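You operate a simulated robot arm through the tools that you are given. There is no shell and no other tool.

The job below is to be done with a simulated two-armed robot. You get a single attempt, and the scene is never put back.

## Task
Push the white panel against the jig's end stop, close both clamps and rub off the scuff.
Fine: put the purple pad back. Set down upright: purple pad. What is to be rubbed or washed off counts as gone when no trace of it is left.

Only the result counts: the job must be done as asked and must still hold three seconds after the hand-in. Knocking over, shifting, dropping, spilling or breaking anything else fails it.

## Robot
Two 7-joint arms with fingered hands on one trunk that stands fixed in place. Base frame: the origin is at the foot of the trunk, x ahead of it, y to its left, z up; the work surface is at about z = 860. Readings come in mm, rad, newtons and seconds.
The left shoulder is at [50, 214, 869], the right one opposite. With the tool pointing down near the work surface each hand reaches from about 360 to 880 mm from the base axis, measured 20 degrees to its own side. Payload 3 kg a hand.
The tool frame of a hand sits at the grasp point between the pads (the TCP): z along the fingers, y along the line on which they close. The tips reach 26 mm beyond it. The gripper opens to 132 mm; its body begins 73 mm behind the TCP. The gripper is a hand of 3 fingers: y runs from the thumb to the fingers, the wrist lies at [0, 0, -229] in the tool frame.
Orientation is that of the tool frame in the base frame, as a unit quaternion [x, y, z, w]. With the fingers straight down and closing along the base's y, the tool's x points along the base's -x, its y along +y and its z along -z.

## Interface
- The arms move only by the tool nudge_tool. It takes "left_motion", "right_motion" or both (then of equal length, played together; a hand with none holds still); each is a list of rows, each a list of 6 numbers: the turn, a rotation vector about the base's x, y, z in rad, then the shift along the base's x, y, z in mm. In form: [[ax, ay, az, tx, ty, tz], ...]. A call has 1 to 20 rows; each row shifts and turns the commanded pose from where the row before left it. A row lasts 0.2 s, in which the tool goes at most 50 mm and 0.15 rad; a call with a longer step from one row to the next is refused whole. A pose out of reach is approached as far as the arm can. The call stops where the force on the tool passes 60 N (or 10 N more than at its start, if that is more) or the arm is blocked; 0.2 s more then pass. In this call time passes only in rows, and 0.2 s behind the last. It gives the time, the measured TCP pose, the force on the tool (base axes), the opening and the grip force at its end, in the units of the frame above (readings bear some noise), with the torque about the TCP (base axes, N m) and any sound that the robot's microphone picked up.
- Cameras (640 x 400 px; columns grow to the right, rows downward): "scene" is now at [26.4, -55, 1507.3]; the picture's right is [-0.54, -0.84, 0.00], its down [-0.52, 0.34, -0.79] and it looks along [0.66, -0.43, -0.62] (base axes); focal length 370 px, centre (320, 200). "left" rides on the left gripper at [-62, 3, -92] in its tool frame; the picture's right is [-0.05, -1.00, 0.00], its down [0.83, -0.04, -0.56] and it looks along [0.55, -0.03, 0.83] (tool axes); focal length 230 px, centre (320, 200). "right" rides on the right gripper at [61, 3, -92] in its tool frame; the picture's right is [-0.05, 1.00, 0.00], its down [-0.83, -0.04, -0.56] and it looks along [-0.55, -0.03, 0.83] (tool axes); focal length 230 px, centre (320, 200). There is no depth. A picture from a camera that has moved, and an enlarged one, comes with that camera's place and axes in the base frame and with its lens. The place of the scene camera against the robot may be out by one fixed shift of up to 18 mm in any direction.
- get_image(camera): a new picture of that camera. The clock stands still meanwhile.
- set_fingers(finger1, finger2, thumb_bend, hand): sets how far each is bent, from 0 (flat) to 1 (curled in); at 0.3 the hand is open as for a grip, at 0.7 the pads meet at the TCP. One left out holds its place. A second passes; each finger stops where it meets its share of the squeeze, and holds until it gets a number again. It is the only way to open and close the hand. It gives what a move gives, with no picture; readings hold the bend of each and the force on the fingers (four entries, about 0 where the hand has none), thumb and palm.
- head_to(pan, tilt): turns the head with the scene camera to pan (to the left, within 1.501 rad either way) and tilt (down, from -0.506 to 1.204), counted from straight ahead of the robot. It gives what a move gives.
- zoom(camera, box): a new picture of the part [left, top, right, bottom] of that camera's present view, enlarged. The clock stands still meanwhile.
- hand_in(): hands the job in; it is judged then, once.

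Nothing tells you positions but the pictures and the camera data. Unless the task says otherwise, let go and move clear before handing in.

The tools are called after "Call:" as name(argument=value, ...) on one line, values as JSON. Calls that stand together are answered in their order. nudge_tool: Moves the arms, as the interface text tells. Its arguments: {"type":"object","properties":{"left_motion":{"type":"array","items":{"type":"array","items":{"type":"number"}}},"right_motion":{"type":"array","items":{"type":"array","items":{"type":"number"}}}},"required":[]} The other tools are called the same way: set_fingers (finger1, finger2, thumb_bend, hand) moves the fingers one by one; head_to (pan, tilt) turns the head that bears the scene camera; get_image (camera) takes a picture; zoom (camera, box) takes an enlarged picture of a part of a camera's view; hand_in () hands the job in.

At the start:

```text
time_s: 0.0
left_tcp_pos: [431.5, -65.2, 1163.6]
left_tool_rot: [0.245, 0.969, 0.0, 0.0]
left_ft_force: [-0.2, -0.1, 0.6]
left_ft_torque: [-0.03, -0.02, 0.0]
left_opening: 132.1
left_gripper_force: 0.1
left_shape: jaw
left_bend: [0.3, 0.3, 0.3]
left_finger forces: [0.1, 0.1, 0.0, 0.0, 0.0, 0.0]
right_tcp_pos: [352.2, -402.3, 1208.9]
right_tool_rot: [0.247, 0.969, 0.001, 0.0]
right_ft_force: [-0.6, 0.2, 0.7]
right_ft_torque: [-0.01, 0.03, 0.0]
right_opening: 132.0
right_gripper_force: 0.1
right_shape: jaw
right_bend: [0.3, 0.3, 0.3]
right_finger forces: [0.0, 0.0, 0.0, 0.0, 0.0, 0.0]
head pan, tilt (commanded): [-0.572, 0.668]
```

scene: 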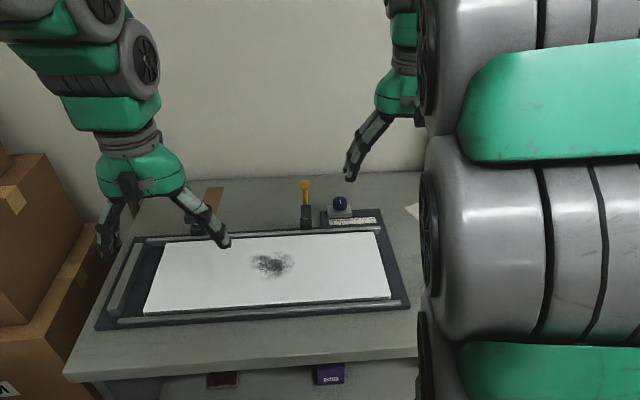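
right: 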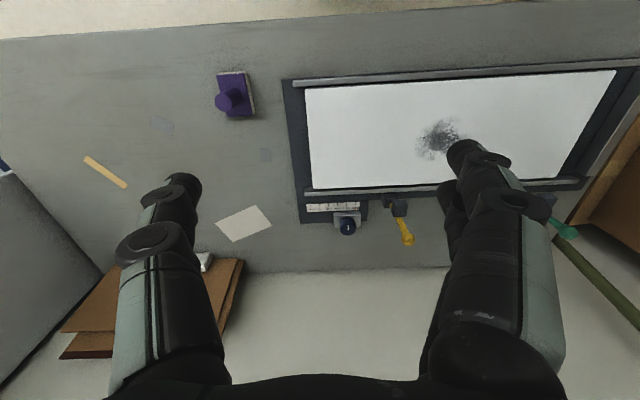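
left: 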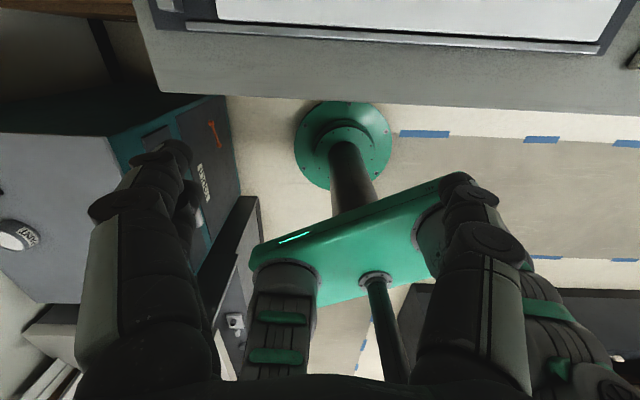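

The scene shows a white panel with a grey scuff lying in a dark jig, with an end bar at the left end, a yellow-handled clamp, a blue button or knob near the far side, and the purple pad off to the right. I'll look closer before moving anything.

Call:
zoom(camera="scene", box=[80, 160, 430, 390])

Call:
zoom(camera="right", box=[180, 50, 640, 270])

Call:
zoom(camera="scene", box=[260, 170, 420, 270])

```text
1.74 times, centred on (255, 275) of scene
camera zoom: at [26.4, -55.0, 1507.3], right [-0.54, -0.84, 0.0], down [-0.52, 0.34, -0.79], along [0.66, -0.43, -0.62], focal length 644 px, centre (433, 70)
```

zoom: 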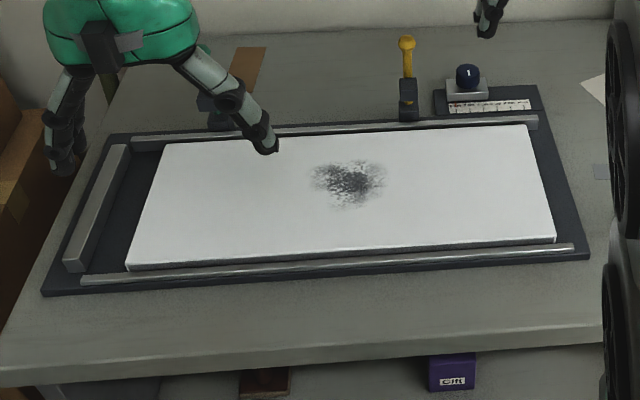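

```text
1.39 times, centred on (410, 160) of right
camera zoom: at [298.8, -369.2, 1300.6], right [0.52, 0.85, 0.0], down [0.71, -0.43, 0.56], along [0.47, -0.29, -0.83], focal length 320 px, centre (195, 256)
```

zoom: 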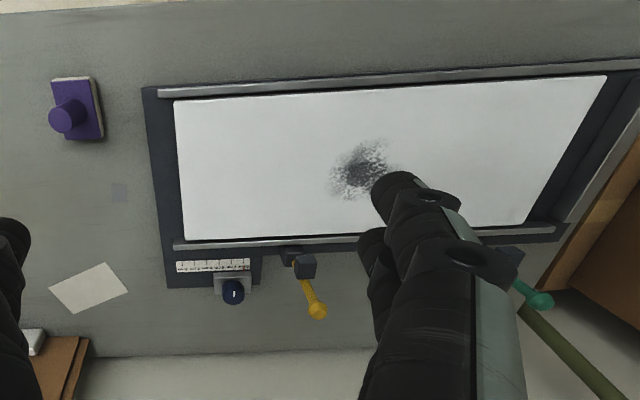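

```text
4.00 times, centred on (340, 220) of scene
camera zoom: at [26.4, -55.0, 1507.3], right [-0.54, -0.84, 0.0], down [-0.52, 0.34, -0.79], along [0.66, -0.43, -0.62], focal length 1481 px, centre (240, 120)
```

zoom: 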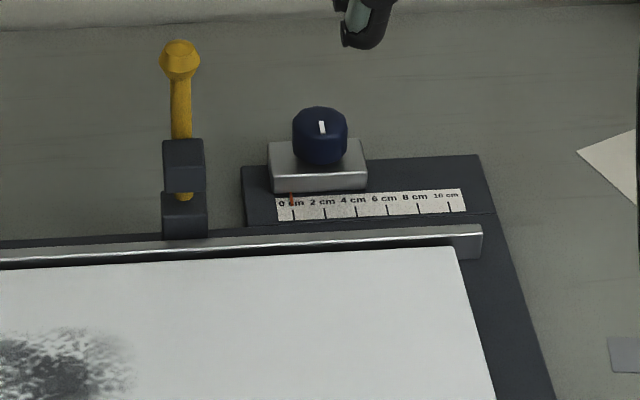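

The panel is roughly 490 x 197 mm, centred near (548, -264), with its long axis along about (0.48, 0.88) towards the end bar and a gap of about 50 mm. I'll turn the head to see the pad and both clamps better.

Call:
head_to(pan=-0.35, tilt=0.75)

Call:
get_image(camera="scene")

Call:
head_to(pan=-1.1, tilt=0.9)

Call:
get_image(camera="scene")

```text
time_s: 0.8
left_tcp_pos: [432.3, -65.8, 1163.0]
left_tool_rot: [0.246, 0.969, -0.001, 0.0]
left_ft_force: [-0.6, 0.0, 0.3]
left_ft_torque: [0.0, -0.02, 0.0]
left_opening: 131.9
left_gripper_force: 0.0
left_shape: jaw
left_bend: [0.3, 0.3, 0.3]
left_finger forces: [0.1, 0.1, 0.0, 0.0, 0.1, 0.1]
right_tcp_pos: [351.3, -401.2, 1208.2]
right_tool_rot: [0.246, 0.969, 0.0, 0.001]
right_ft_force: [0.0, -0.2, 0.2]
right_ft_torque: [-0.02, -0.02, 0.03]
right_opening: 132.1
right_gripper_force: 0.1
right_shape: jaw
right_bend: [0.3, 0.3, 0.3]
right_finger forces: [0.0, 0.0, 0.0, 0.0, 0.1, 0.1]
head pan, tilt (commanded): [-0.351, 0.75]
```

```text
taken
camera scene: at [31.8, -36.8, 1500.3], right [-0.34, -0.94, 0.0], down [-0.64, 0.23, -0.73], along [0.69, -0.25, -0.68], focal length 370 px, centre (320, 200)
```

scene: 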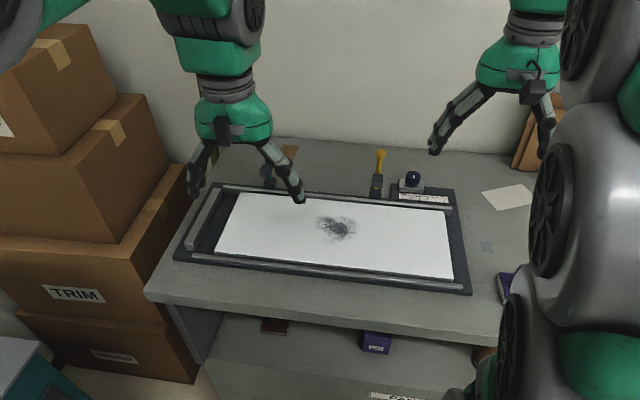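

```text
time_s: 1.9
left_tcp_pos: [431.8, -65.1, 1163.1]
left_tool_rot: [0.246, 0.969, 0.0, 0.0]
left_ft_force: [0.5, -0.7, 0.2]
left_ft_torque: [-0.04, 0.02, 0.02]
left_opening: 131.7
left_gripper_force: 0.1
left_shape: jaw
left_bend: [0.3, 0.3, 0.3]
left_finger forces: [0.0, 0.0, 0.1, 0.0, 0.0, 0.0]
right_tcp_pos: [351.9, -400.0, 1207.6]
right_tool_rot: [0.247, 0.969, -0.001, 0.0]
right_ft_force: [0.3, 0.2, 0.3]
right_ft_torque: [0.0, -0.02, 0.0]
right_opening: 131.7
right_gripper_force: 0.2
right_shape: jaw
right_bend: [0.3, 0.3, 0.3]
right_finger forces: [0.0, 0.1, 0.0, 0.0, 0.1, 0.0]
head pan, tilt (commanded): [-1.1, 0.901]
```

```text
taken
camera scene: at [-11.7, -75.5, 1488.4], right [-0.89, -0.45, 0.0], down [-0.36, 0.7, -0.62], along [0.28, -0.55, -0.78], focal length 370 px, centre (320, 200)
```

scene: 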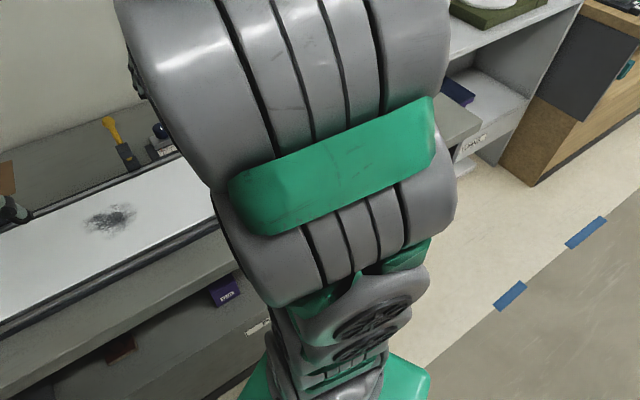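

The right arm hides the pad from the scene camera and the left hand hides the green clamp. I'll move the left hand aside to the left, shift the right hand for a better camera view, and turn the head back.

Call:
nudge_tool(left_motion=[[0, 0, 0, 0, 40, 0], [0, 0, 0, 0, 40, 0], [0, 0, 0, 0, 40, 0], [0, 0, 0, 0, 40, 0], [0, 0, 0, 0, 40, 0]])

Call:
head_to(pan=-0.4, tilt=0.7)

Call:
get_image(camera="scene")

Call:
zoom(camera="scene", box=[220, 130, 480, 292])

```text
time_s: 3.0
left_tcp_pos: [430.8, 134.5, 1164.7]
left_tool_rot: [0.247, 0.969, 0.0, 0.001]
left_ft_force: [-0.8, -0.5, 0.8]
left_ft_torque: [-0.02, -0.02, 0.03]
left_opening: 132.0
left_gripper_force: 0.1
left_shape: jaw
left_bend: [0.3, 0.3, 0.3]
left_finger forces: [0.1, 0.1, 0.0, 0.0, 0.1, 0.1]
right_tcp_pos: [352.0, -400.8, 1208.3]
right_tool_rot: [0.247, 0.969, 0.0, -0.001]
right_ft_force: [-0.2, -0.5, 0.7]
right_ft_torque: [0.01, 0.03, 0.01]
right_opening: 131.7
right_gripper_force: 0.0
right_shape: jaw
right_bend: [0.3, 0.3, 0.3]
right_finger forces: [0.1, 0.0, 0.1, 0.0, 0.0, 0.1]
head pan, tilt (commanded): [-1.1, 0.901]
```

```text
time_s: 4.1
left_tcp_pos: [431.9, 133.3, 1163.7]
left_tool_rot: [0.246, 0.969, 0.0, 0.0]
left_ft_force: [0.5, 0.0, -0.3]
left_ft_torque: [-0.01, -0.01, 0.0]
left_opening: 131.9
left_gripper_force: 0.0
left_shape: jaw
left_bend: [0.3, 0.3, 0.3]
left_finger forces: [0.1, 0.0, 0.0, 0.1, 0.1, 0.0]
right_tcp_pos: [351.1, -400.1, 1208.4]
right_tool_rot: [0.246, 0.969, 0.0, 0.0]
right_ft_force: [0.0, 0.3, -0.4]
right_ft_torque: [0.03, 0.02, 0.02]
right_opening: 132.1
right_gripper_force: 0.1
right_shape: jaw
right_bend: [0.3, 0.3, 0.3]
right_finger forces: [0.0, 0.0, 0.0, 0.0, 0.1, 0.0]
head pan, tilt (commanded): [-0.4, 0.7]
```

```text
taken
camera scene: at [32.2, -41.4, 1504.5], right [-0.39, -0.92, 0.0], down [-0.59, 0.25, -0.76], along [0.7, -0.3, -0.64], focal length 370 px, centre (320, 200)
```

scene: 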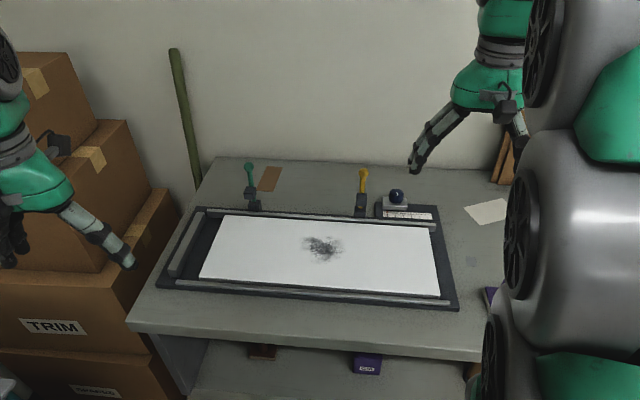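

```text
2.46 times, centred on (350, 211) of scene
camera zoom: at [32.2, -41.4, 1504.5], right [-0.39, -0.92, 0.0], down [-0.59, 0.25, -0.76], along [0.7, -0.3, -0.64], focal length 911 px, centre (246, 173)
```

zoom: 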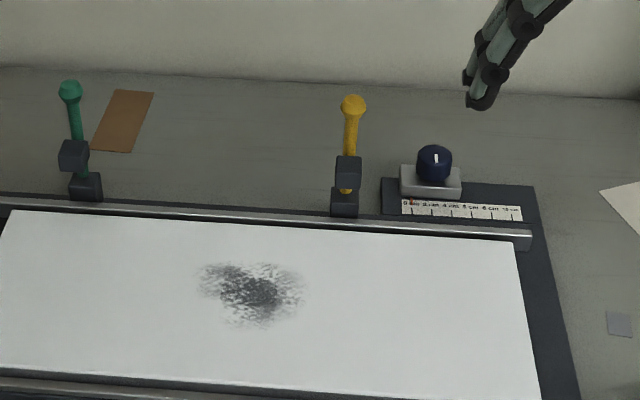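

Call:
zoom(camera="scene", box=[230, 150, 310, 220])

Call:
zoom(camera="scene", box=[340, 155, 440, 230])

Call:
zoom(camera="scene", box=[150, 190, 260, 300])

Call:
zoom(camera="right", box=[180, 60, 420, 210])

Call:
zoom(camera="right", box=[300, 170, 460, 270])

```text
5.71 times, centred on (270, 185) of scene
camera zoom: at [32.2, -41.4, 1504.5], right [-0.39, -0.92, 0.0], down [-0.59, 0.25, -0.76], along [0.7, -0.3, -0.64], focal length 2116 px, centre (606, 286)
```

zoom: 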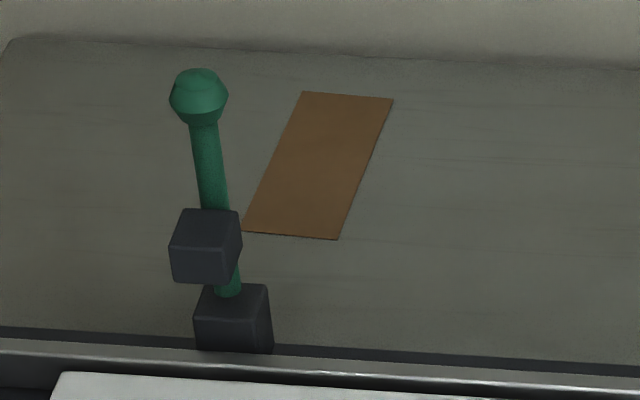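

```text
5.33 times, centred on (390, 192) of scene
camera zoom: at [32.2, -41.4, 1504.5], right [-0.39, -0.92, 0.0], down [-0.59, 0.25, -0.76], along [0.7, -0.3, -0.64], focal length 1975 px, centre (-53, 240)
```

zoom: 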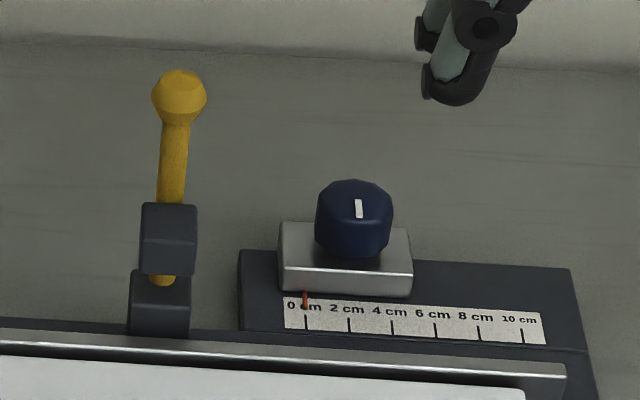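

```text
3.64 times, centred on (205, 245) of scene
camera zoom: at [32.2, -41.4, 1504.5], right [-0.39, -0.92, 0.0], down [-0.59, 0.25, -0.76], along [0.7, -0.3, -0.64], focal length 1346 px, centre (738, 36)
```

zoom: 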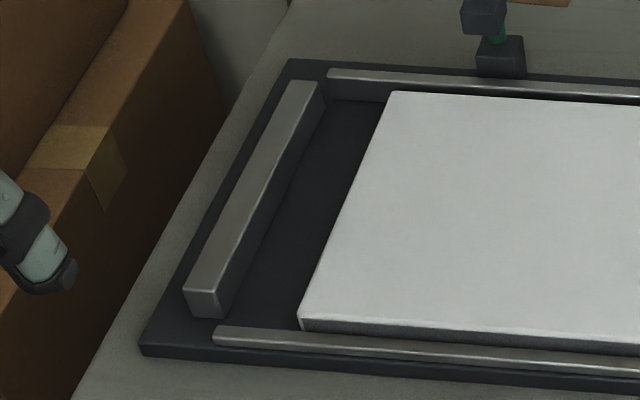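

```text
2.67 times, centred on (300, 135) of right
camera zoom: at [298.8, -369.2, 1300.6], right [0.52, 0.85, 0.0], down [0.71, -0.43, 0.56], along [0.47, -0.29, -0.83], focal length 614 px, centre (373, 373)
```

zoom: 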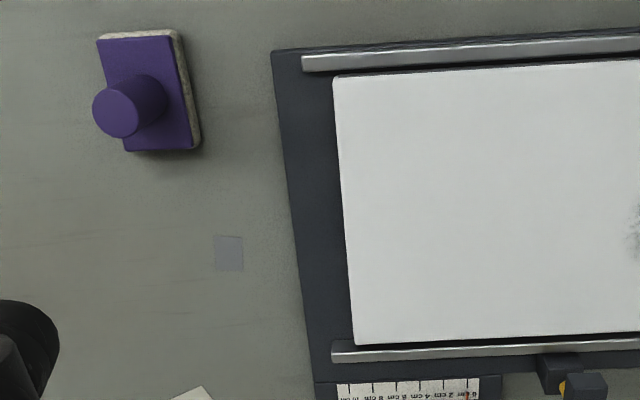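

```text
4.00 times, centred on (380, 220) of right
camera zoom: at [298.8, -369.2, 1300.6], right [0.52, 0.85, 0.0], down [0.71, -0.43, 0.56], along [0.47, -0.29, -0.83], focal length 920 px, centre (80, 120)
```

zoom: 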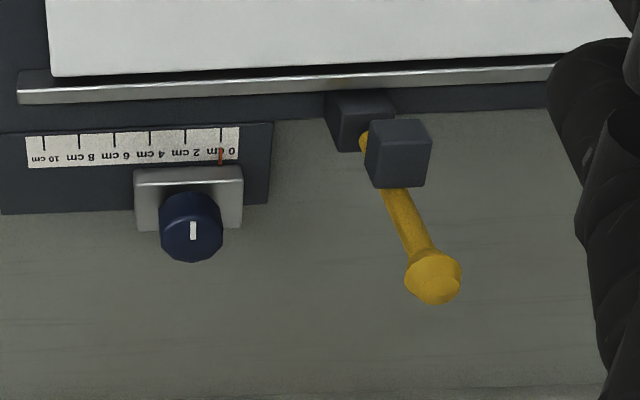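

Both clamps are lever types, with levers upright and a foot block on the panel side; they should close by swinging about 90° over the panel. I'll close the right fingers into a blunt pusher and move above the panel's right end.

Call:
set_fingers(hand="right", finger1=0.7, finger2=0.7, thumb_bend=0.7)

Call:
nudge_tool(right_motion=[[0, 0, 0, 10, -20, -20], [0, 0, 0, 10, -20, -20], [0, 0, 0, 10, -20, -20], [0, 0, 0, 10, -20, -20], [0, 0, 0, 10, -20, -20], [0, 0, 0, 10, -7, -8]])

Call:
get_image(camera="right")

Call:
get_image(camera="scene")

```text
time_s: 5.1
left_tcp_pos: [430.6, 134.2, 1163.4]
left_tool_rot: [0.246, 0.969, 0.0, 0.0]
left_ft_force: [0.1, 0.1, -0.5]
left_ft_torque: [-0.02, -0.01, 0.0]
left_opening: 131.9
left_gripper_force: 0.0
left_shape: jaw
left_bend: [0.3, 0.3, 0.3]
left_finger forces: [0.1, 0.0, 0.0, 0.0, 0.1, 0.0]
right_tcp_pos: [352.7, -399.8, 1208.3]
right_tool_rot: [0.246, 0.969, 0.0, -0.001]
right_ft_force: [0.5, -0.6, -0.9]
right_ft_torque: [-0.01, 0.01, 0.01]
right_opening: 6.4
right_gripper_force: 0.0
right_shape: fingers
right_bend: [0.7, 0.7, 0.7]
right_finger forces: [0.0, 0.0, 0.0, 0.0, 0.0, 0.1]
head pan, tilt (commanded): [-0.4, 0.7]
```

```text
time_s: 6.5
left_tcp_pos: [431.9, 134.3, 1164.5]
left_tool_rot: [0.246, 0.969, -0.001, 0.0]
left_ft_force: [0.7, 0.3, 0.6]
left_ft_torque: [0.0, 0.04, 0.03]
left_opening: 131.7
left_gripper_force: 0.0
left_shape: jaw
left_bend: [0.3, 0.3, 0.3]
left_finger forces: [0.1, 0.0, 0.1, 0.0, 0.1, 0.1]
right_tcp_pos: [412.4, -507.6, 1099.8]
right_tool_rot: [0.246, 0.969, 0.0, -0.001]
right_ft_force: [0.8, 0.1, -0.6]
right_ft_torque: [-0.01, 0.0, -0.03]
right_opening: 5.9
right_gripper_force: 0.1
right_shape: fingers
right_bend: [0.7, 0.7, 0.7]
right_finger forces: [0.1, 0.0, 0.0, 0.1, 0.0, 0.0]
head pan, tilt (commanded): [-0.4, 0.7]
```

```text
taken
camera right: at [358.9, -476.4, 1192.2], right [0.52, 0.85, 0.0], down [0.71, -0.43, 0.56], along [0.47, -0.29, -0.83], focal length 230 px, centre (320, 200)
```

right: 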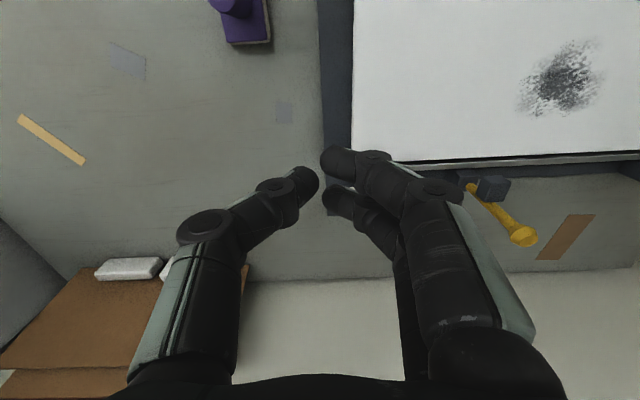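

```text
taken
camera scene: at [32.3, -41.4, 1504.6], right [-0.39, -0.92, 0.0], down [-0.59, 0.25, -0.76], along [0.7, -0.3, -0.64], focal length 370 px, centre (320, 200)
```

scene: 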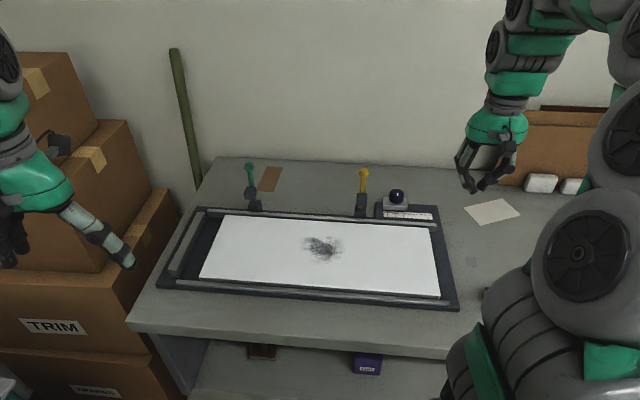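

Call:
zoom(camera="scene", box=[440, 80, 560, 210])

Call:
zoom(camera="right", box=[170, 100, 470, 290])

```text
3.08 times, centred on (500, 145) of scene
camera zoom: at [32.3, -41.4, 1504.6], right [-0.39, -0.92, 0.0], down [-0.59, 0.25, -0.76], along [0.7, -0.3, -0.64], focal length 1139 px, centre (-234, 369)
```

zoom: 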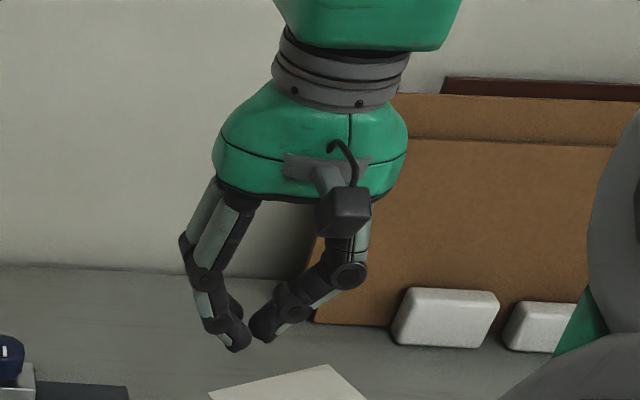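

```text
2.11 times, centred on (320, 195) of right
camera zoom: at [358.9, -476.4, 1192.2], right [0.52, 0.85, 0.0], down [0.71, -0.43, 0.56], along [0.47, -0.29, -0.83], focal length 484 px, centre (320, 210)
```

zoom: 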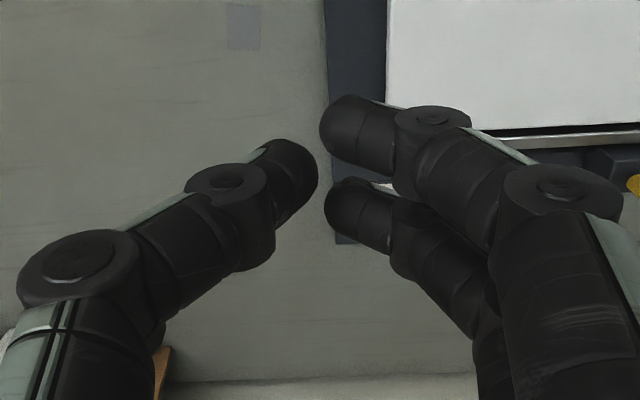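

Call:
set_fingers(hand="right", finger1=0.0, finger2=0.0, thumb_bend=0.9)

Call:
zoom(camera="scene", box=[440, 80, 560, 210])

Call:
get_image(camera="right")

```text
time_s: 7.5
left_tcp_pos: [431.1, 134.0, 1163.8]
left_tool_rot: [0.246, 0.969, -0.001, 0.0]
left_ft_force: [-0.7, 0.0, -0.3]
left_ft_torque: [0.0, -0.01, -0.03]
left_opening: 131.8
left_gripper_force: 0.1
left_shape: jaw
left_bend: [0.3, 0.3, 0.3]
left_finger forces: [0.0, 0.0, 0.1, 0.0, 0.0, 0.0]
right_tcp_pos: [412.4, -508.3, 1099.9]
right_tool_rot: [0.246, 0.969, 0.0, 0.0]
right_ft_force: [0.2, -0.8, -0.1]
right_ft_torque: [0.04, 0.01, 0.0]
right_opening: 69.2
right_gripper_force: 0.1
right_shape: fingers
right_bend: [0.0, 0.0, 0.9]
right_finger forces: [0.1, 0.0, 0.1, 0.1, 0.0, 0.0]
head pan, tilt (commanded): [-0.4, 0.7]
```

```text
3.08 times, centred on (500, 145) of scene
camera zoom: at [32.3, -41.4, 1504.6], right [-0.39, -0.92, 0.0], down [-0.59, 0.25, -0.76], along [0.7, -0.3, -0.64], focal length 1139 px, centre (-234, 369)
```

zoom: 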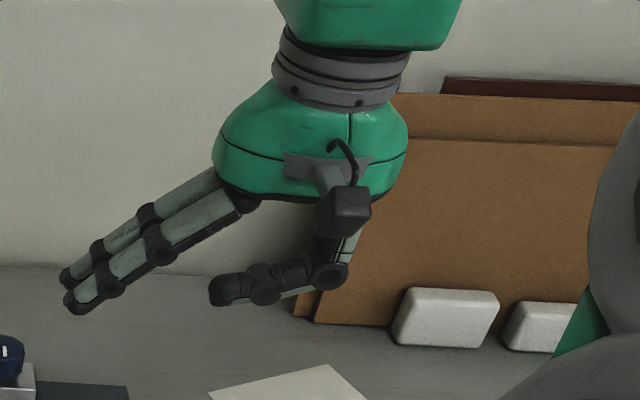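

```text
taken
camera right: at [358.8, -476.3, 1192.5], right [0.52, 0.85, 0.0], down [0.71, -0.43, 0.56], along [0.47, -0.29, -0.83], focal length 230 px, centre (320, 200)
```

right: 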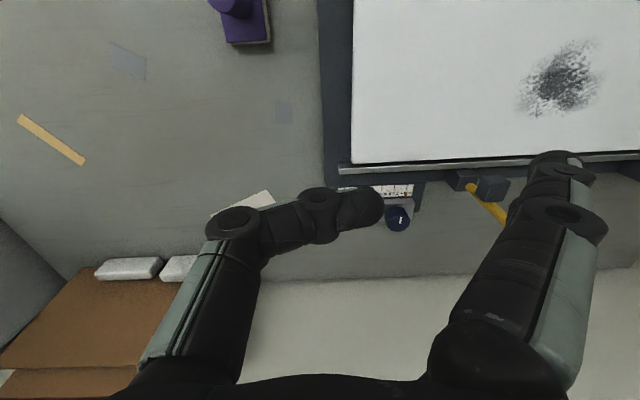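

At bend 0 the two fingers splay up out of the way, so the thumb tip alone can push the panel's end face. The panel's right end is at about -211 mm along the jig axis; I'll set the thumb and check where its tip sits.

Call:
set_fingers(hand="right", thumb_bend=0.58)

Call:
get_image(camera="right")

Call:
zoom(camera="scene", box=[440, 80, 560, 210])

```text
time_s: 8.5
left_tcp_pos: [430.3, 134.0, 1163.6]
left_tool_rot: [0.246, 0.969, 0.0, 0.001]
left_ft_force: [-0.4, 0.5, 0.9]
left_ft_torque: [-0.03, -0.02, -0.02]
left_opening: 132.1
left_gripper_force: 0.1
left_shape: jaw
left_bend: [0.3, 0.3, 0.3]
left_finger forces: [0.0, 0.0, 0.1, 0.0, 0.0, 0.0]
right_tcp_pos: [412.1, -507.0, 1100.0]
right_tool_rot: [0.247, 0.969, 0.001, 0.0]
right_ft_force: [-0.1, 0.0, -0.1]
right_ft_torque: [-0.01, -0.01, 0.0]
right_opening: 120.2
right_gripper_force: 0.1
right_shape: fingers
right_bend: [0.0, 0.0, 0.57]
right_finger forces: [0.0, 0.1, 0.0, 0.0, 0.0, 0.0]
head pan, tilt (commanded): [-0.4, 0.7]
```

```text
taken
camera right: at [358.8, -476.3, 1192.5], right [0.52, 0.85, 0.0], down [0.71, -0.43, 0.56], along [0.47, -0.29, -0.83], focal length 230 px, centre (320, 200)
```

right: 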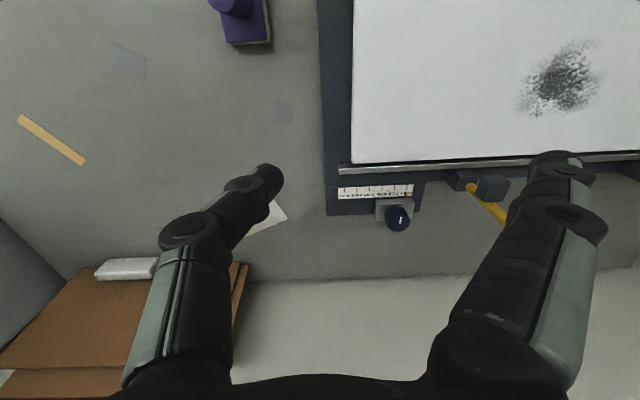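

```text
3.08 times, centred on (500, 145) of scene
camera zoom: at [32.3, -41.4, 1504.6], right [-0.39, -0.92, 0.0], down [-0.59, 0.25, -0.76], along [0.7, -0.3, -0.64], focal length 1139 px, centre (-234, 369)
```

zoom: 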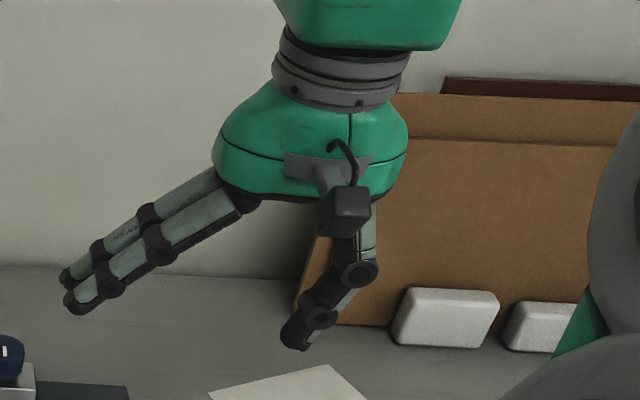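

Call:
set_fingers(hand="right", thumb_bend=0.5)

Call:
nudge_tool(right_motion=[[0, 0, 0, 0, 0, -40], [0, 0, 0, 0, 0, -40], [0, 0, 0, 0, 0, -40], [0, 0, 0, 0, 0, -20]])

Call:
get_image(camera="right")

Call:
get_image(camera="scene")

```text
time_s: 9.5
left_tcp_pos: [431.8, 134.5, 1163.2]
left_tool_rot: [0.246, 0.969, 0.0, -0.001]
left_ft_force: [0.1, 0.7, 0.9]
left_ft_torque: [0.02, -0.01, -0.01]
left_opening: 131.8
left_gripper_force: 0.1
left_shape: jaw
left_bend: [0.3, 0.3, 0.3]
left_finger forces: [0.0, 0.0, 0.0, 0.1, 0.1, 0.1]
right_tcp_pos: [411.8, -508.4, 1100.0]
right_tool_rot: [0.246, 0.969, 0.001, 0.0]
right_ft_force: [-1.3, 0.2, 0.1]
right_ft_torque: [0.02, -0.01, -0.02]
right_opening: 132.1
right_gripper_force: 0.1
right_shape: fingers
right_bend: [0.0, 0.0, 0.5]
right_finger forces: [0.0, 0.1, 0.0, 0.0, 0.0, 0.1]
head pan, tilt (commanded): [-0.4, 0.7]
```

```text
time_s: 10.5
left_tcp_pos: [430.6, 135.1, 1164.2]
left_tool_rot: [0.247, 0.969, -0.001, 0.0]
left_ft_force: [-0.1, -0.2, 0.3]
left_ft_torque: [0.02, 0.01, 0.01]
left_opening: 131.9
left_gripper_force: 0.0
left_shape: jaw
left_bend: [0.3, 0.3, 0.3]
left_finger forces: [0.0, 0.0, 0.1, 0.1, 0.0, 0.1]
right_tcp_pos: [411.5, -507.8, 960.3]
right_tool_rot: [0.247, 0.969, 0.001, 0.0]
right_ft_force: [0.3, 0.1, -0.1]
right_ft_torque: [0.0, 0.02, 0.03]
right_opening: 132.1
right_gripper_force: 0.0
right_shape: fingers
right_bend: [0.0, 0.0, 0.5]
right_finger forces: [0.0, 0.1, 0.2, 0.0, 0.0, 0.0]
head pan, tilt (commanded): [-0.4, 0.7]
```

```text
taken
camera right: at [358.8, -475.8, 1052.9], right [0.52, 0.85, 0.0], down [0.71, -0.43, 0.55], along [0.47, -0.29, -0.83], focal length 230 px, centre (320, 200)
```

right: 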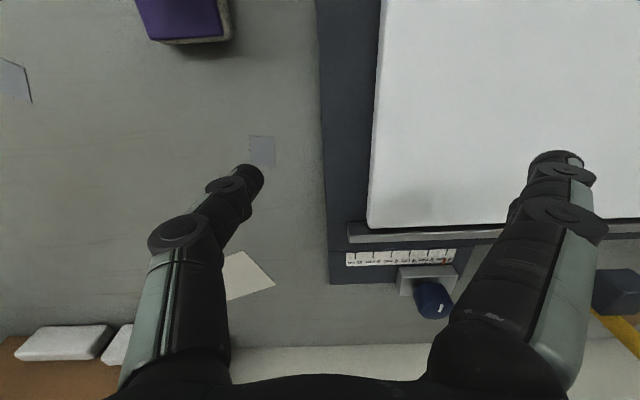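

```text
taken
camera scene: at [32.3, -41.4, 1504.6], right [-0.39, -0.92, 0.0], down [-0.59, 0.25, -0.76], along [0.7, -0.3, -0.64], focal length 370 px, centre (320, 200)
```

scene: 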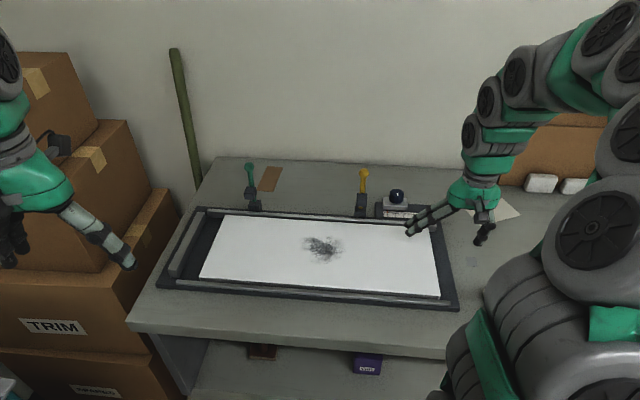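

Call:
nudge_tool(right_motion=[[0, 0, 0, 9, 29.2, 0], [0, 0, 0, 9, 29.2, 0], [0, 0, 0, 0, 0, -20], [0, 0, 0, 0, 0, -20]])

Call:
get_image(camera="right")

Call:
zoom(camera="scene", box=[340, 170, 520, 300])

```text
time_s: 11.5
left_tcp_pos: [431.8, 134.4, 1165.2]
left_tool_rot: [0.247, 0.969, 0.0, -0.001]
left_ft_force: [0.3, 0.5, 0.1]
left_ft_torque: [0.01, 0.02, 0.0]
left_opening: 131.9
left_gripper_force: 0.1
left_shape: jaw
left_bend: [0.3, 0.3, 0.3]
left_finger forces: [0.0, 0.0, 0.0, 0.1, 0.0, 0.0]
right_tcp_pos: [430.8, -449.6, 919.1]
right_tool_rot: [0.246, 0.969, -0.001, 0.001]
right_ft_force: [-0.3, 0.3, -0.3]
right_ft_torque: [-0.04, -0.01, 0.02]
right_opening: 132.1
right_gripper_force: 0.1
right_shape: fingers
right_bend: [0.0, 0.0, 0.5]
right_finger forces: [0.1, 0.0, 0.0, 0.0, 0.0, 0.1]
head pan, tilt (commanded): [-0.4, 0.7]
```

```text
taken
camera right: at [377.2, -417.3, 1012.3], right [0.52, 0.85, 0.0], down [0.71, -0.43, 0.56], along [0.47, -0.29, -0.83], focal length 230 px, centre (320, 200)
```

right: 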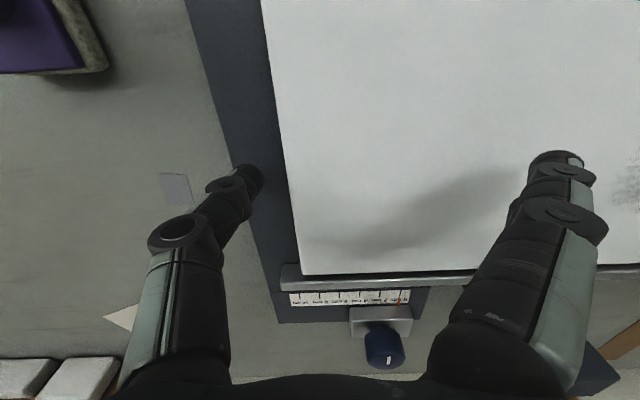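

```text
3.08 times, centred on (430, 235) of scene
camera zoom: at [32.3, -41.4, 1504.6], right [-0.39, -0.92, 0.0], down [-0.59, 0.25, -0.76], along [0.7, -0.3, -0.64], focal length 1139 px, centre (-18, 92)
```

zoom: 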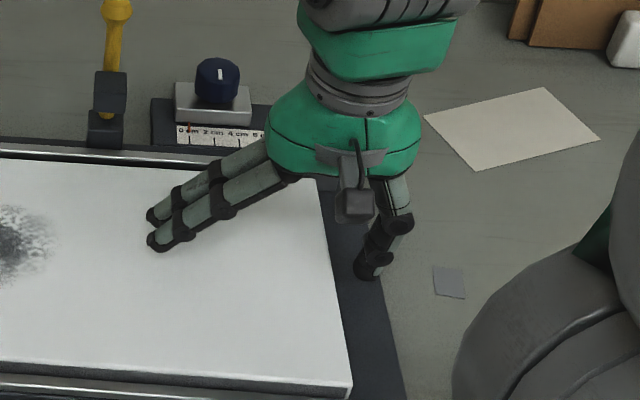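

Call:
nudge_tool(right_motion=[[0, 0, 0, 0, 0, -6], [0, 0, 0, 0, 0, -6]])

Call:
nudge_tool(right_motion=[[0, 0, 0, 0, 0, -3]])

Call:
zoom(camera="scene", box=[340, 170, 520, 300])

Call:
zoom(camera="right", box=[180, 120, 340, 220])

```text
time_s: 12.1
left_tcp_pos: [431.5, 133.5, 1163.7]
left_tool_rot: [0.247, 0.969, 0.0, 0.0]
left_ft_force: [0.0, 0.5, 0.7]
left_ft_torque: [0.04, 0.03, -0.02]
left_opening: 131.7
left_gripper_force: 0.1
left_shape: jaw
left_bend: [0.3, 0.3, 0.3]
left_finger forces: [0.0, 0.0, 0.1, 0.1, 0.1, 0.1]
right_tcp_pos: [429.5, -448.8, 909.7]
right_tool_rot: [0.246, 0.969, -0.001, 0.0]
right_ft_force: [-0.2, -0.2, -0.1]
right_ft_torque: [0.01, 0.03, -0.03]
right_opening: 132.3
right_gripper_force: 0.1
right_shape: fingers
right_bend: [0.0, 0.0, 0.5]
right_finger forces: [0.0, 0.0, 0.0, 0.1, 0.0, 0.1]
head pan, tilt (commanded): [-0.4, 0.7]
```

```text
time_s: 12.5
left_tcp_pos: [430.6, 135.6, 1162.6]
left_tool_rot: [0.246, 0.969, -0.001, 0.0]
left_ft_force: [0.9, 0.2, -0.4]
left_ft_torque: [0.01, 0.03, 0.0]
left_opening: 131.8
left_gripper_force: 0.0
left_shape: jaw
left_bend: [0.3, 0.3, 0.3]
left_finger forces: [0.0, 0.1, 0.1, 0.1, 0.0, 0.0]
right_tcp_pos: [429.5, -449.6, 906.8]
right_tool_rot: [0.245, 0.969, 0.0, 0.0]
right_ft_force: [-4.6, 5.0, 29.6]
right_ft_torque: [-1.1, 0.81, -0.31]
right_opening: 132.1
right_gripper_force: 15.2
right_shape: fingers
right_bend: [0.0, 0.0, 0.51]
right_finger forces: [0.0, 0.0, 0.1, 0.1, 30.8, 0.0]
head pan, tilt (commanded): [-0.4, 0.7]
```

```text
3.08 times, centred on (430, 235) of scene
camera zoom: at [31.9, -41.0, 1504.6], right [-0.39, -0.92, 0.0], down [-0.59, 0.25, -0.77], along [0.7, -0.3, -0.64], focal length 1139 px, centre (-18, 92)
```

zoom: 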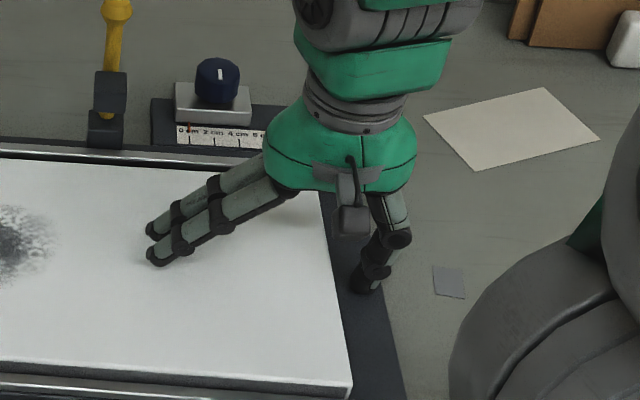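

```text
4.00 times, centred on (260, 170) of right
camera zoom: at [376.6, -417.7, 998.4], right [0.52, 0.85, 0.0], down [0.71, -0.43, 0.56], along [0.47, -0.29, -0.83], focal length 920 px, centre (560, 320)
```

zoom: 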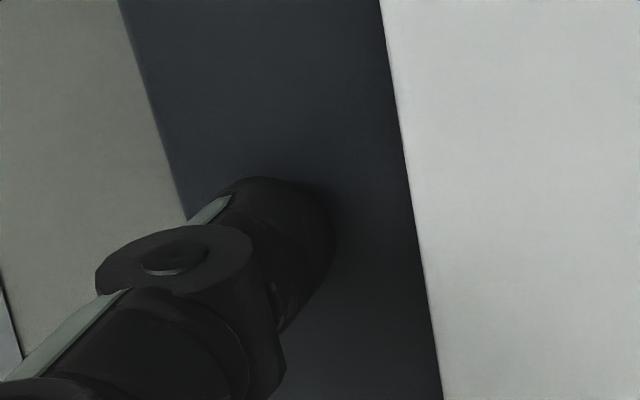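

The thumb tip touched the jig base at TCP z of about 907. I'll raise it a few millimetres and push along the jig axis in small steps.

Call:
nudge_tool(right_motion=[[0, 0, 0, 0, 0, 4.5]])

Call:
nudge_tool(right_motion=[[0, 0, 0, 2.4, 4.4, 0], [0, 0, 0, 2.4, 4.4, 0], [0, 0, 0, 2.4, 4.4, 0], [0, 0, 0, 2.4, 4.4, 0]])

Call:
get_image(camera="right")

Call:
get_image(camera="scene")

```text
time_s: 12.9
left_tcp_pos: [431.4, 134.4, 1164.8]
left_tool_rot: [0.246, 0.969, 0.0, 0.0]
left_ft_force: [-0.5, 0.1, 0.4]
left_ft_torque: [0.0, 0.04, -0.01]
left_opening: 131.9
left_gripper_force: 0.0
left_shape: jaw
left_bend: [0.3, 0.3, 0.3]
left_finger forces: [0.1, 0.1, 0.1, 0.0, 0.0, 0.0]
right_tcp_pos: [429.1, -448.8, 908.9]
right_tool_rot: [0.246, 0.969, 0.001, 0.0]
right_ft_force: [-0.7, -0.2, 0.4]
right_ft_torque: [-0.01, -0.01, -0.02]
right_opening: 132.4
right_gripper_force: 0.1
right_shape: fingers
right_bend: [0.0, 0.0, 0.5]
right_finger forces: [0.0, 0.1, 0.0, 0.0, 0.0, 0.0]
head pan, tilt (commanded): [-0.4, 0.7]
```

```text
time_s: 13.9
left_tcp_pos: [431.9, 134.2, 1162.7]
left_tool_rot: [0.246, 0.969, 0.001, -0.001]
left_ft_force: [0.0, 0.7, -1.1]
left_ft_torque: [0.0, 0.0, 0.03]
left_opening: 131.9
left_gripper_force: 0.1
left_shape: jaw
left_bend: [0.3, 0.3, 0.3]
left_finger forces: [0.1, 0.0, 0.0, 0.0, 0.0, 0.0]
right_tcp_pos: [438.2, -432.7, 909.7]
right_tool_rot: [0.246, 0.969, 0.0, 0.0]
right_ft_force: [-0.6, -1.9, -0.8]
right_ft_torque: [-0.06, 0.0, 0.01]
right_opening: 134.5
right_gripper_force: 0.9
right_shape: fingers
right_bend: [0.0, 0.0, 0.49]
right_finger forces: [0.1, 0.0, 0.1, 0.0, 1.8, 0.0]
head pan, tilt (commanded): [-0.4, 0.7]
```

```text
taken
camera right: at [386.0, -400.3, 1002.0], right [0.52, 0.85, 0.0], down [0.71, -0.43, 0.56], along [0.47, -0.29, -0.83], focal length 230 px, centre (320, 200)
```

right: 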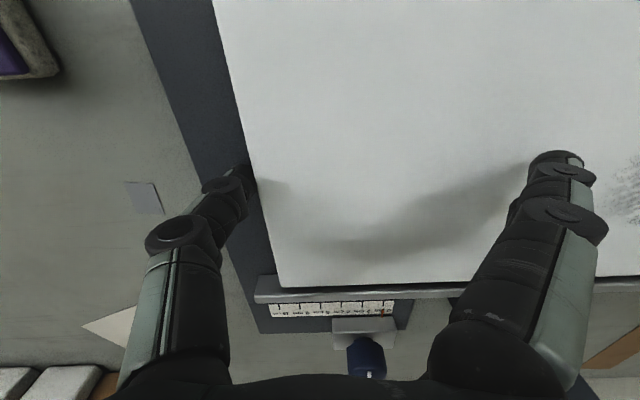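

```text
taken
camera scene: at [32.2, -41.4, 1504.6], right [-0.39, -0.92, 0.0], down [-0.59, 0.25, -0.76], along [0.7, -0.3, -0.64], focal length 370 px, centre (320, 200)
```

scene: 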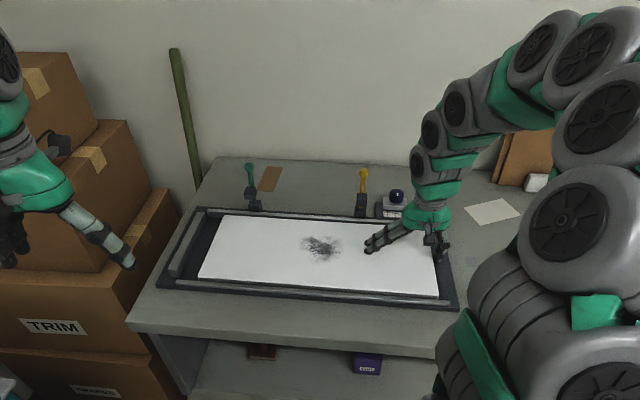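

Call:
nudge_tool(right_motion=[[0, 0, 0, 2.86, 5.27, 0], [0, 0, 0, 2.86, 5.27, 0], [0, 0, 0, 2.86, 5.27, 0], [0, 0, 0, 2.86, 5.27, 0], [0, 0, 0, 2.86, 5.27, 0]])

Call:
zoom(camera="scene", box=[150, 190, 260, 300])

Call:
get_image(camera="right")

```text
time_s: 15.1
left_tcp_pos: [431.5, 133.9, 1163.7]
left_tool_rot: [0.247, 0.969, -0.001, 0.0]
left_ft_force: [0.0, -0.2, 1.3]
left_ft_torque: [0.02, -0.01, -0.05]
left_opening: 131.7
left_gripper_force: 0.0
left_shape: jaw
left_bend: [0.3, 0.3, 0.3]
left_finger forces: [0.0, 0.0, 0.0, 0.0, 0.0, 0.0]
right_tcp_pos: [453.6, -404.6, 909.6]
right_tool_rot: [0.246, 0.969, 0.0, 0.001]
right_ft_force: [-1.4, -1.1, -0.4]
right_ft_torque: [-0.04, 0.01, -0.03]
right_opening: 134.3
right_gripper_force: 0.6
right_shape: fingers
right_bend: [0.0, 0.0, 0.49]
right_finger forces: [0.0, 0.1, 0.0, 0.0, 1.6, 0.0]
head pan, tilt (commanded): [-0.4, 0.7]
```

```text
3.64 times, centred on (205, 245) of scene
camera zoom: at [32.2, -41.4, 1504.6], right [-0.39, -0.92, 0.0], down [-0.59, 0.25, -0.76], along [0.7, -0.3, -0.64], focal length 1346 px, centre (738, 36)
```

zoom: 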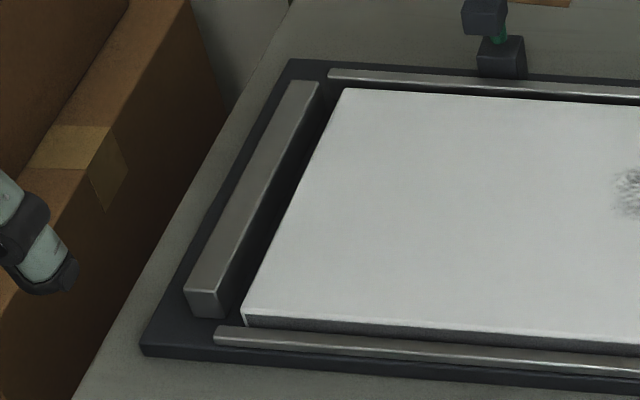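

```text
taken
camera right: at [400.7, -373.5, 1001.9], right [0.52, 0.85, 0.0], down [0.71, -0.43, 0.56], along [0.47, -0.29, -0.83], focal length 230 px, centre (320, 200)
```

right: 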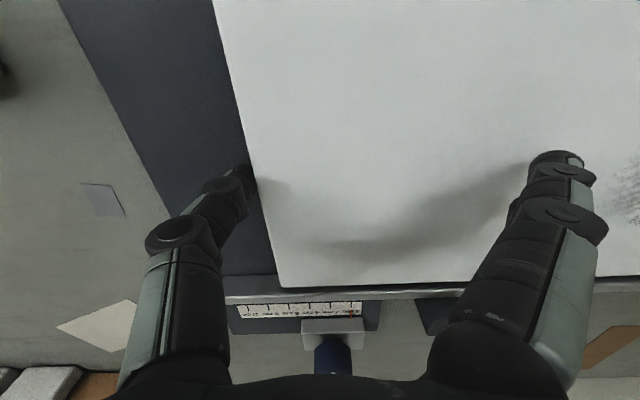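

Call:
nudge_tool(right_motion=[[0, 0, 0, 1.91, 3.52, 0], [0, 0, 0, 1.91, 3.52, 0], [0, 0, 0, 0.95, 1.76, 0], [0, 0, 0, 0.5, 0.88, 0]])

Call:
zoom(camera="scene", box=[150, 190, 260, 300])

```text
time_s: 16.1
left_tcp_pos: [431.3, 133.2, 1163.1]
left_tool_rot: [0.246, 0.969, 0.0, 0.0]
left_ft_force: [-0.5, -0.8, -0.1]
left_ft_torque: [0.03, 0.02, -0.01]
left_opening: 132.0
left_gripper_force: 0.0
left_shape: jaw
left_bend: [0.3, 0.3, 0.3]
left_finger forces: [0.0, 0.0, 0.1, 0.0, 0.0, 0.0]
right_tcp_pos: [458.7, -395.1, 910.1]
right_tool_rot: [0.245, 0.969, -0.001, -0.001]
right_ft_force: [-0.7, -1.6, -1.5]
right_ft_torque: [0.0, 0.0, -0.01]
right_opening: 134.5
right_gripper_force: 0.6
right_shape: fingers
right_bend: [0.0, 0.0, 0.49]
right_finger forces: [0.0, 0.0, 0.0, 0.1, 1.2, 0.0]
head pan, tilt (commanded): [-0.4, 0.7]
```

```text
3.64 times, centred on (205, 245) of scene
camera zoom: at [32.2, -41.4, 1504.6], right [-0.39, -0.92, 0.0], down [-0.59, 0.25, -0.76], along [0.7, -0.3, -0.64], focal length 1346 px, centre (738, 36)
```

zoom: 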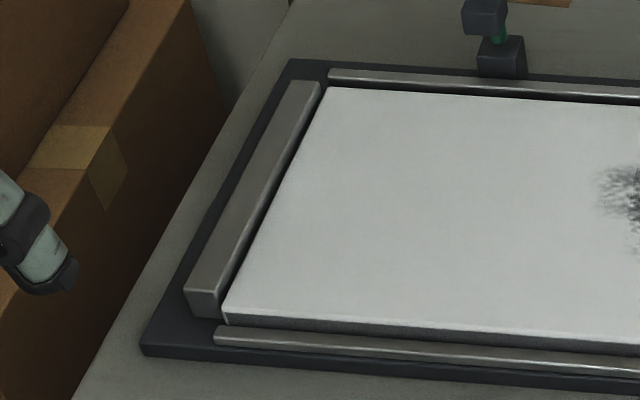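

Call:
nudge_tool(right_motion=[[0, 0, 0, 0.48, 0.88, 0], [0, 0, 0, 0.48, 0.88, 0]])

Call:
nudge_tool(right_motion=[[0, 0, 0, 0.48, 0.88, 0], [0, 0, 0, 0.48, 0.88, 0]])

Call:
zoom(camera="scene", box=[150, 190, 260, 300])

```text
time_s: 16.7
left_tcp_pos: [430.9, 133.8, 1163.7]
left_tool_rot: [0.246, 0.969, 0.0, -0.001]
left_ft_force: [-0.7, 0.3, -1.0]
left_ft_torque: [0.01, -0.02, 0.03]
left_opening: 131.9
left_gripper_force: 0.1
left_shape: jaw
left_bend: [0.3, 0.3, 0.3]
left_finger forces: [0.1, 0.0, 0.0, 0.0, 0.0, 0.1]
right_tcp_pos: [460.5, -394.6, 909.7]
right_tool_rot: [0.246, 0.969, 0.0, 0.0]
right_ft_force: [-1.2, -1.6, 0.5]
right_ft_torque: [-0.02, 0.03, -0.02]
right_opening: 134.6
right_gripper_force: 0.9
right_shape: fingers
right_bend: [0.0, 0.0, 0.49]
right_finger forces: [0.0, 0.0, 0.1, 0.0, 2.1, 0.1]
head pan, tilt (commanded): [-0.4, 0.7]
```

```text
time_s: 17.3
left_tcp_pos: [431.2, 134.9, 1163.6]
left_tool_rot: [0.246, 0.969, 0.0, -0.001]
left_ft_force: [-0.6, -0.2, -0.2]
left_ft_torque: [-0.01, -0.02, 0.0]
left_opening: 131.7
left_gripper_force: 0.1
left_shape: jaw
left_bend: [0.3, 0.3, 0.3]
left_finger forces: [0.1, 0.1, 0.1, 0.0, 0.1, 0.0]
right_tcp_pos: [462.5, -392.1, 910.8]
right_tool_rot: [0.246, 0.969, 0.0, 0.0]
right_ft_force: [-0.9, -2.3, 0.3]
right_ft_torque: [-0.06, 0.03, 0.0]
right_opening: 136.4
right_gripper_force: 2.0
right_shape: fingers
right_bend: [0.0, 0.0, 0.49]
right_finger forces: [0.0, 0.1, 0.1, 0.0, 3.4, 0.0]
head pan, tilt (commanded): [-0.4, 0.7]
```

```text
3.64 times, centred on (205, 245) of scene
camera zoom: at [32.2, -41.4, 1504.6], right [-0.39, -0.92, 0.0], down [-0.59, 0.25, -0.76], along [0.7, -0.3, -0.64], focal length 1346 px, centre (738, 36)
```

zoom: 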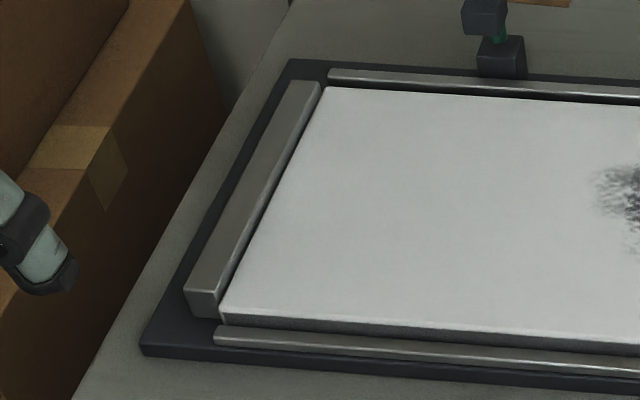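

Call:
nudge_tool(right_motion=[[0, 0, 0, 0.48, 0.88, 0], [0, 0, 0, 0.48, 0.88, 0]])

Call:
nudge_tool(right_motion=[[0, 0, 0, 0.48, 0.88, 0], [0, 0, 0, 0.48, 0.88, 0]])

Call:
zoom(camera="scene", box=[170, 200, 240, 290])

```text
time_s: 17.9
left_tcp_pos: [430.2, 134.8, 1163.5]
left_tool_rot: [0.246, 0.969, 0.0, -0.001]
left_ft_force: [1.0, 0.4, 0.4]
left_ft_torque: [0.01, -0.04, 0.01]
left_opening: 131.8
left_gripper_force: 0.1
left_shape: jaw
left_bend: [0.3, 0.3, 0.3]
left_finger forces: [0.0, 0.0, 0.0, 0.0, 0.0, 0.1]
right_tcp_pos: [462.0, -390.7, 909.5]
right_tool_rot: [0.246, 0.969, 0.0, 0.0]
right_ft_force: [-1.6, -4.5, 0.4]
right_ft_torque: [-0.12, 0.02, 0.02]
right_opening: 138.0
right_gripper_force: 2.5
right_shape: fingers
right_bend: [0.0, 0.0, 0.48]
right_finger forces: [0.0, 0.1, 0.0, 0.1, 4.7, 0.0]
head pan, tilt (commanded): [-0.4, 0.7]
```

```text
time_s: 18.5
left_tcp_pos: [431.6, 133.8, 1163.5]
left_tool_rot: [0.246, 0.969, 0.001, 0.0]
left_ft_force: [0.6, -0.3, -0.1]
left_ft_torque: [0.0, 0.01, -0.01]
left_opening: 132.2
left_gripper_force: 0.0
left_shape: jaw
left_bend: [0.3, 0.3, 0.3]
left_finger forces: [0.0, 0.0, 0.0, 0.0, 0.1, 0.0]
right_tcp_pos: [462.7, -388.4, 910.0]
right_tool_rot: [0.246, 0.969, 0.0, 0.001]
right_ft_force: [-3.1, -5.8, 0.8]
right_ft_torque: [-0.14, 0.08, -0.03]
right_opening: 140.1
right_gripper_force: 3.2
right_shape: fingers
right_bend: [0.0, 0.0, 0.48]
right_finger forces: [0.1, 0.1, 0.1, 0.0, 6.4, 0.0]
head pan, tilt (commanded): [-0.4, 0.7]
```

```text
4.44 times, centred on (205, 245) of scene
camera zoom: at [32.2, -41.4, 1504.6], right [-0.39, -0.92, 0.0], down [-0.59, 0.25, -0.76], along [0.7, -0.3, -0.64], focal length 1646 px, centre (831, 0)
```

zoom: 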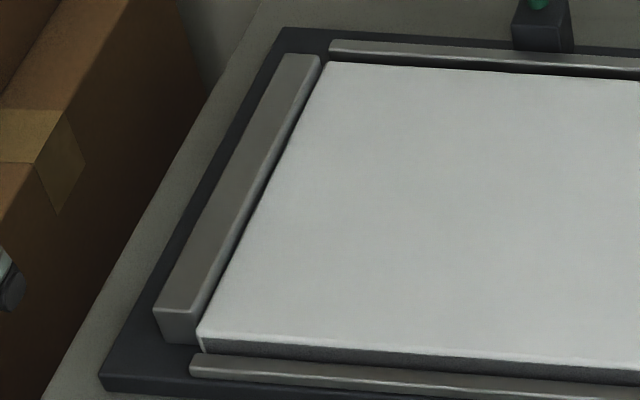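

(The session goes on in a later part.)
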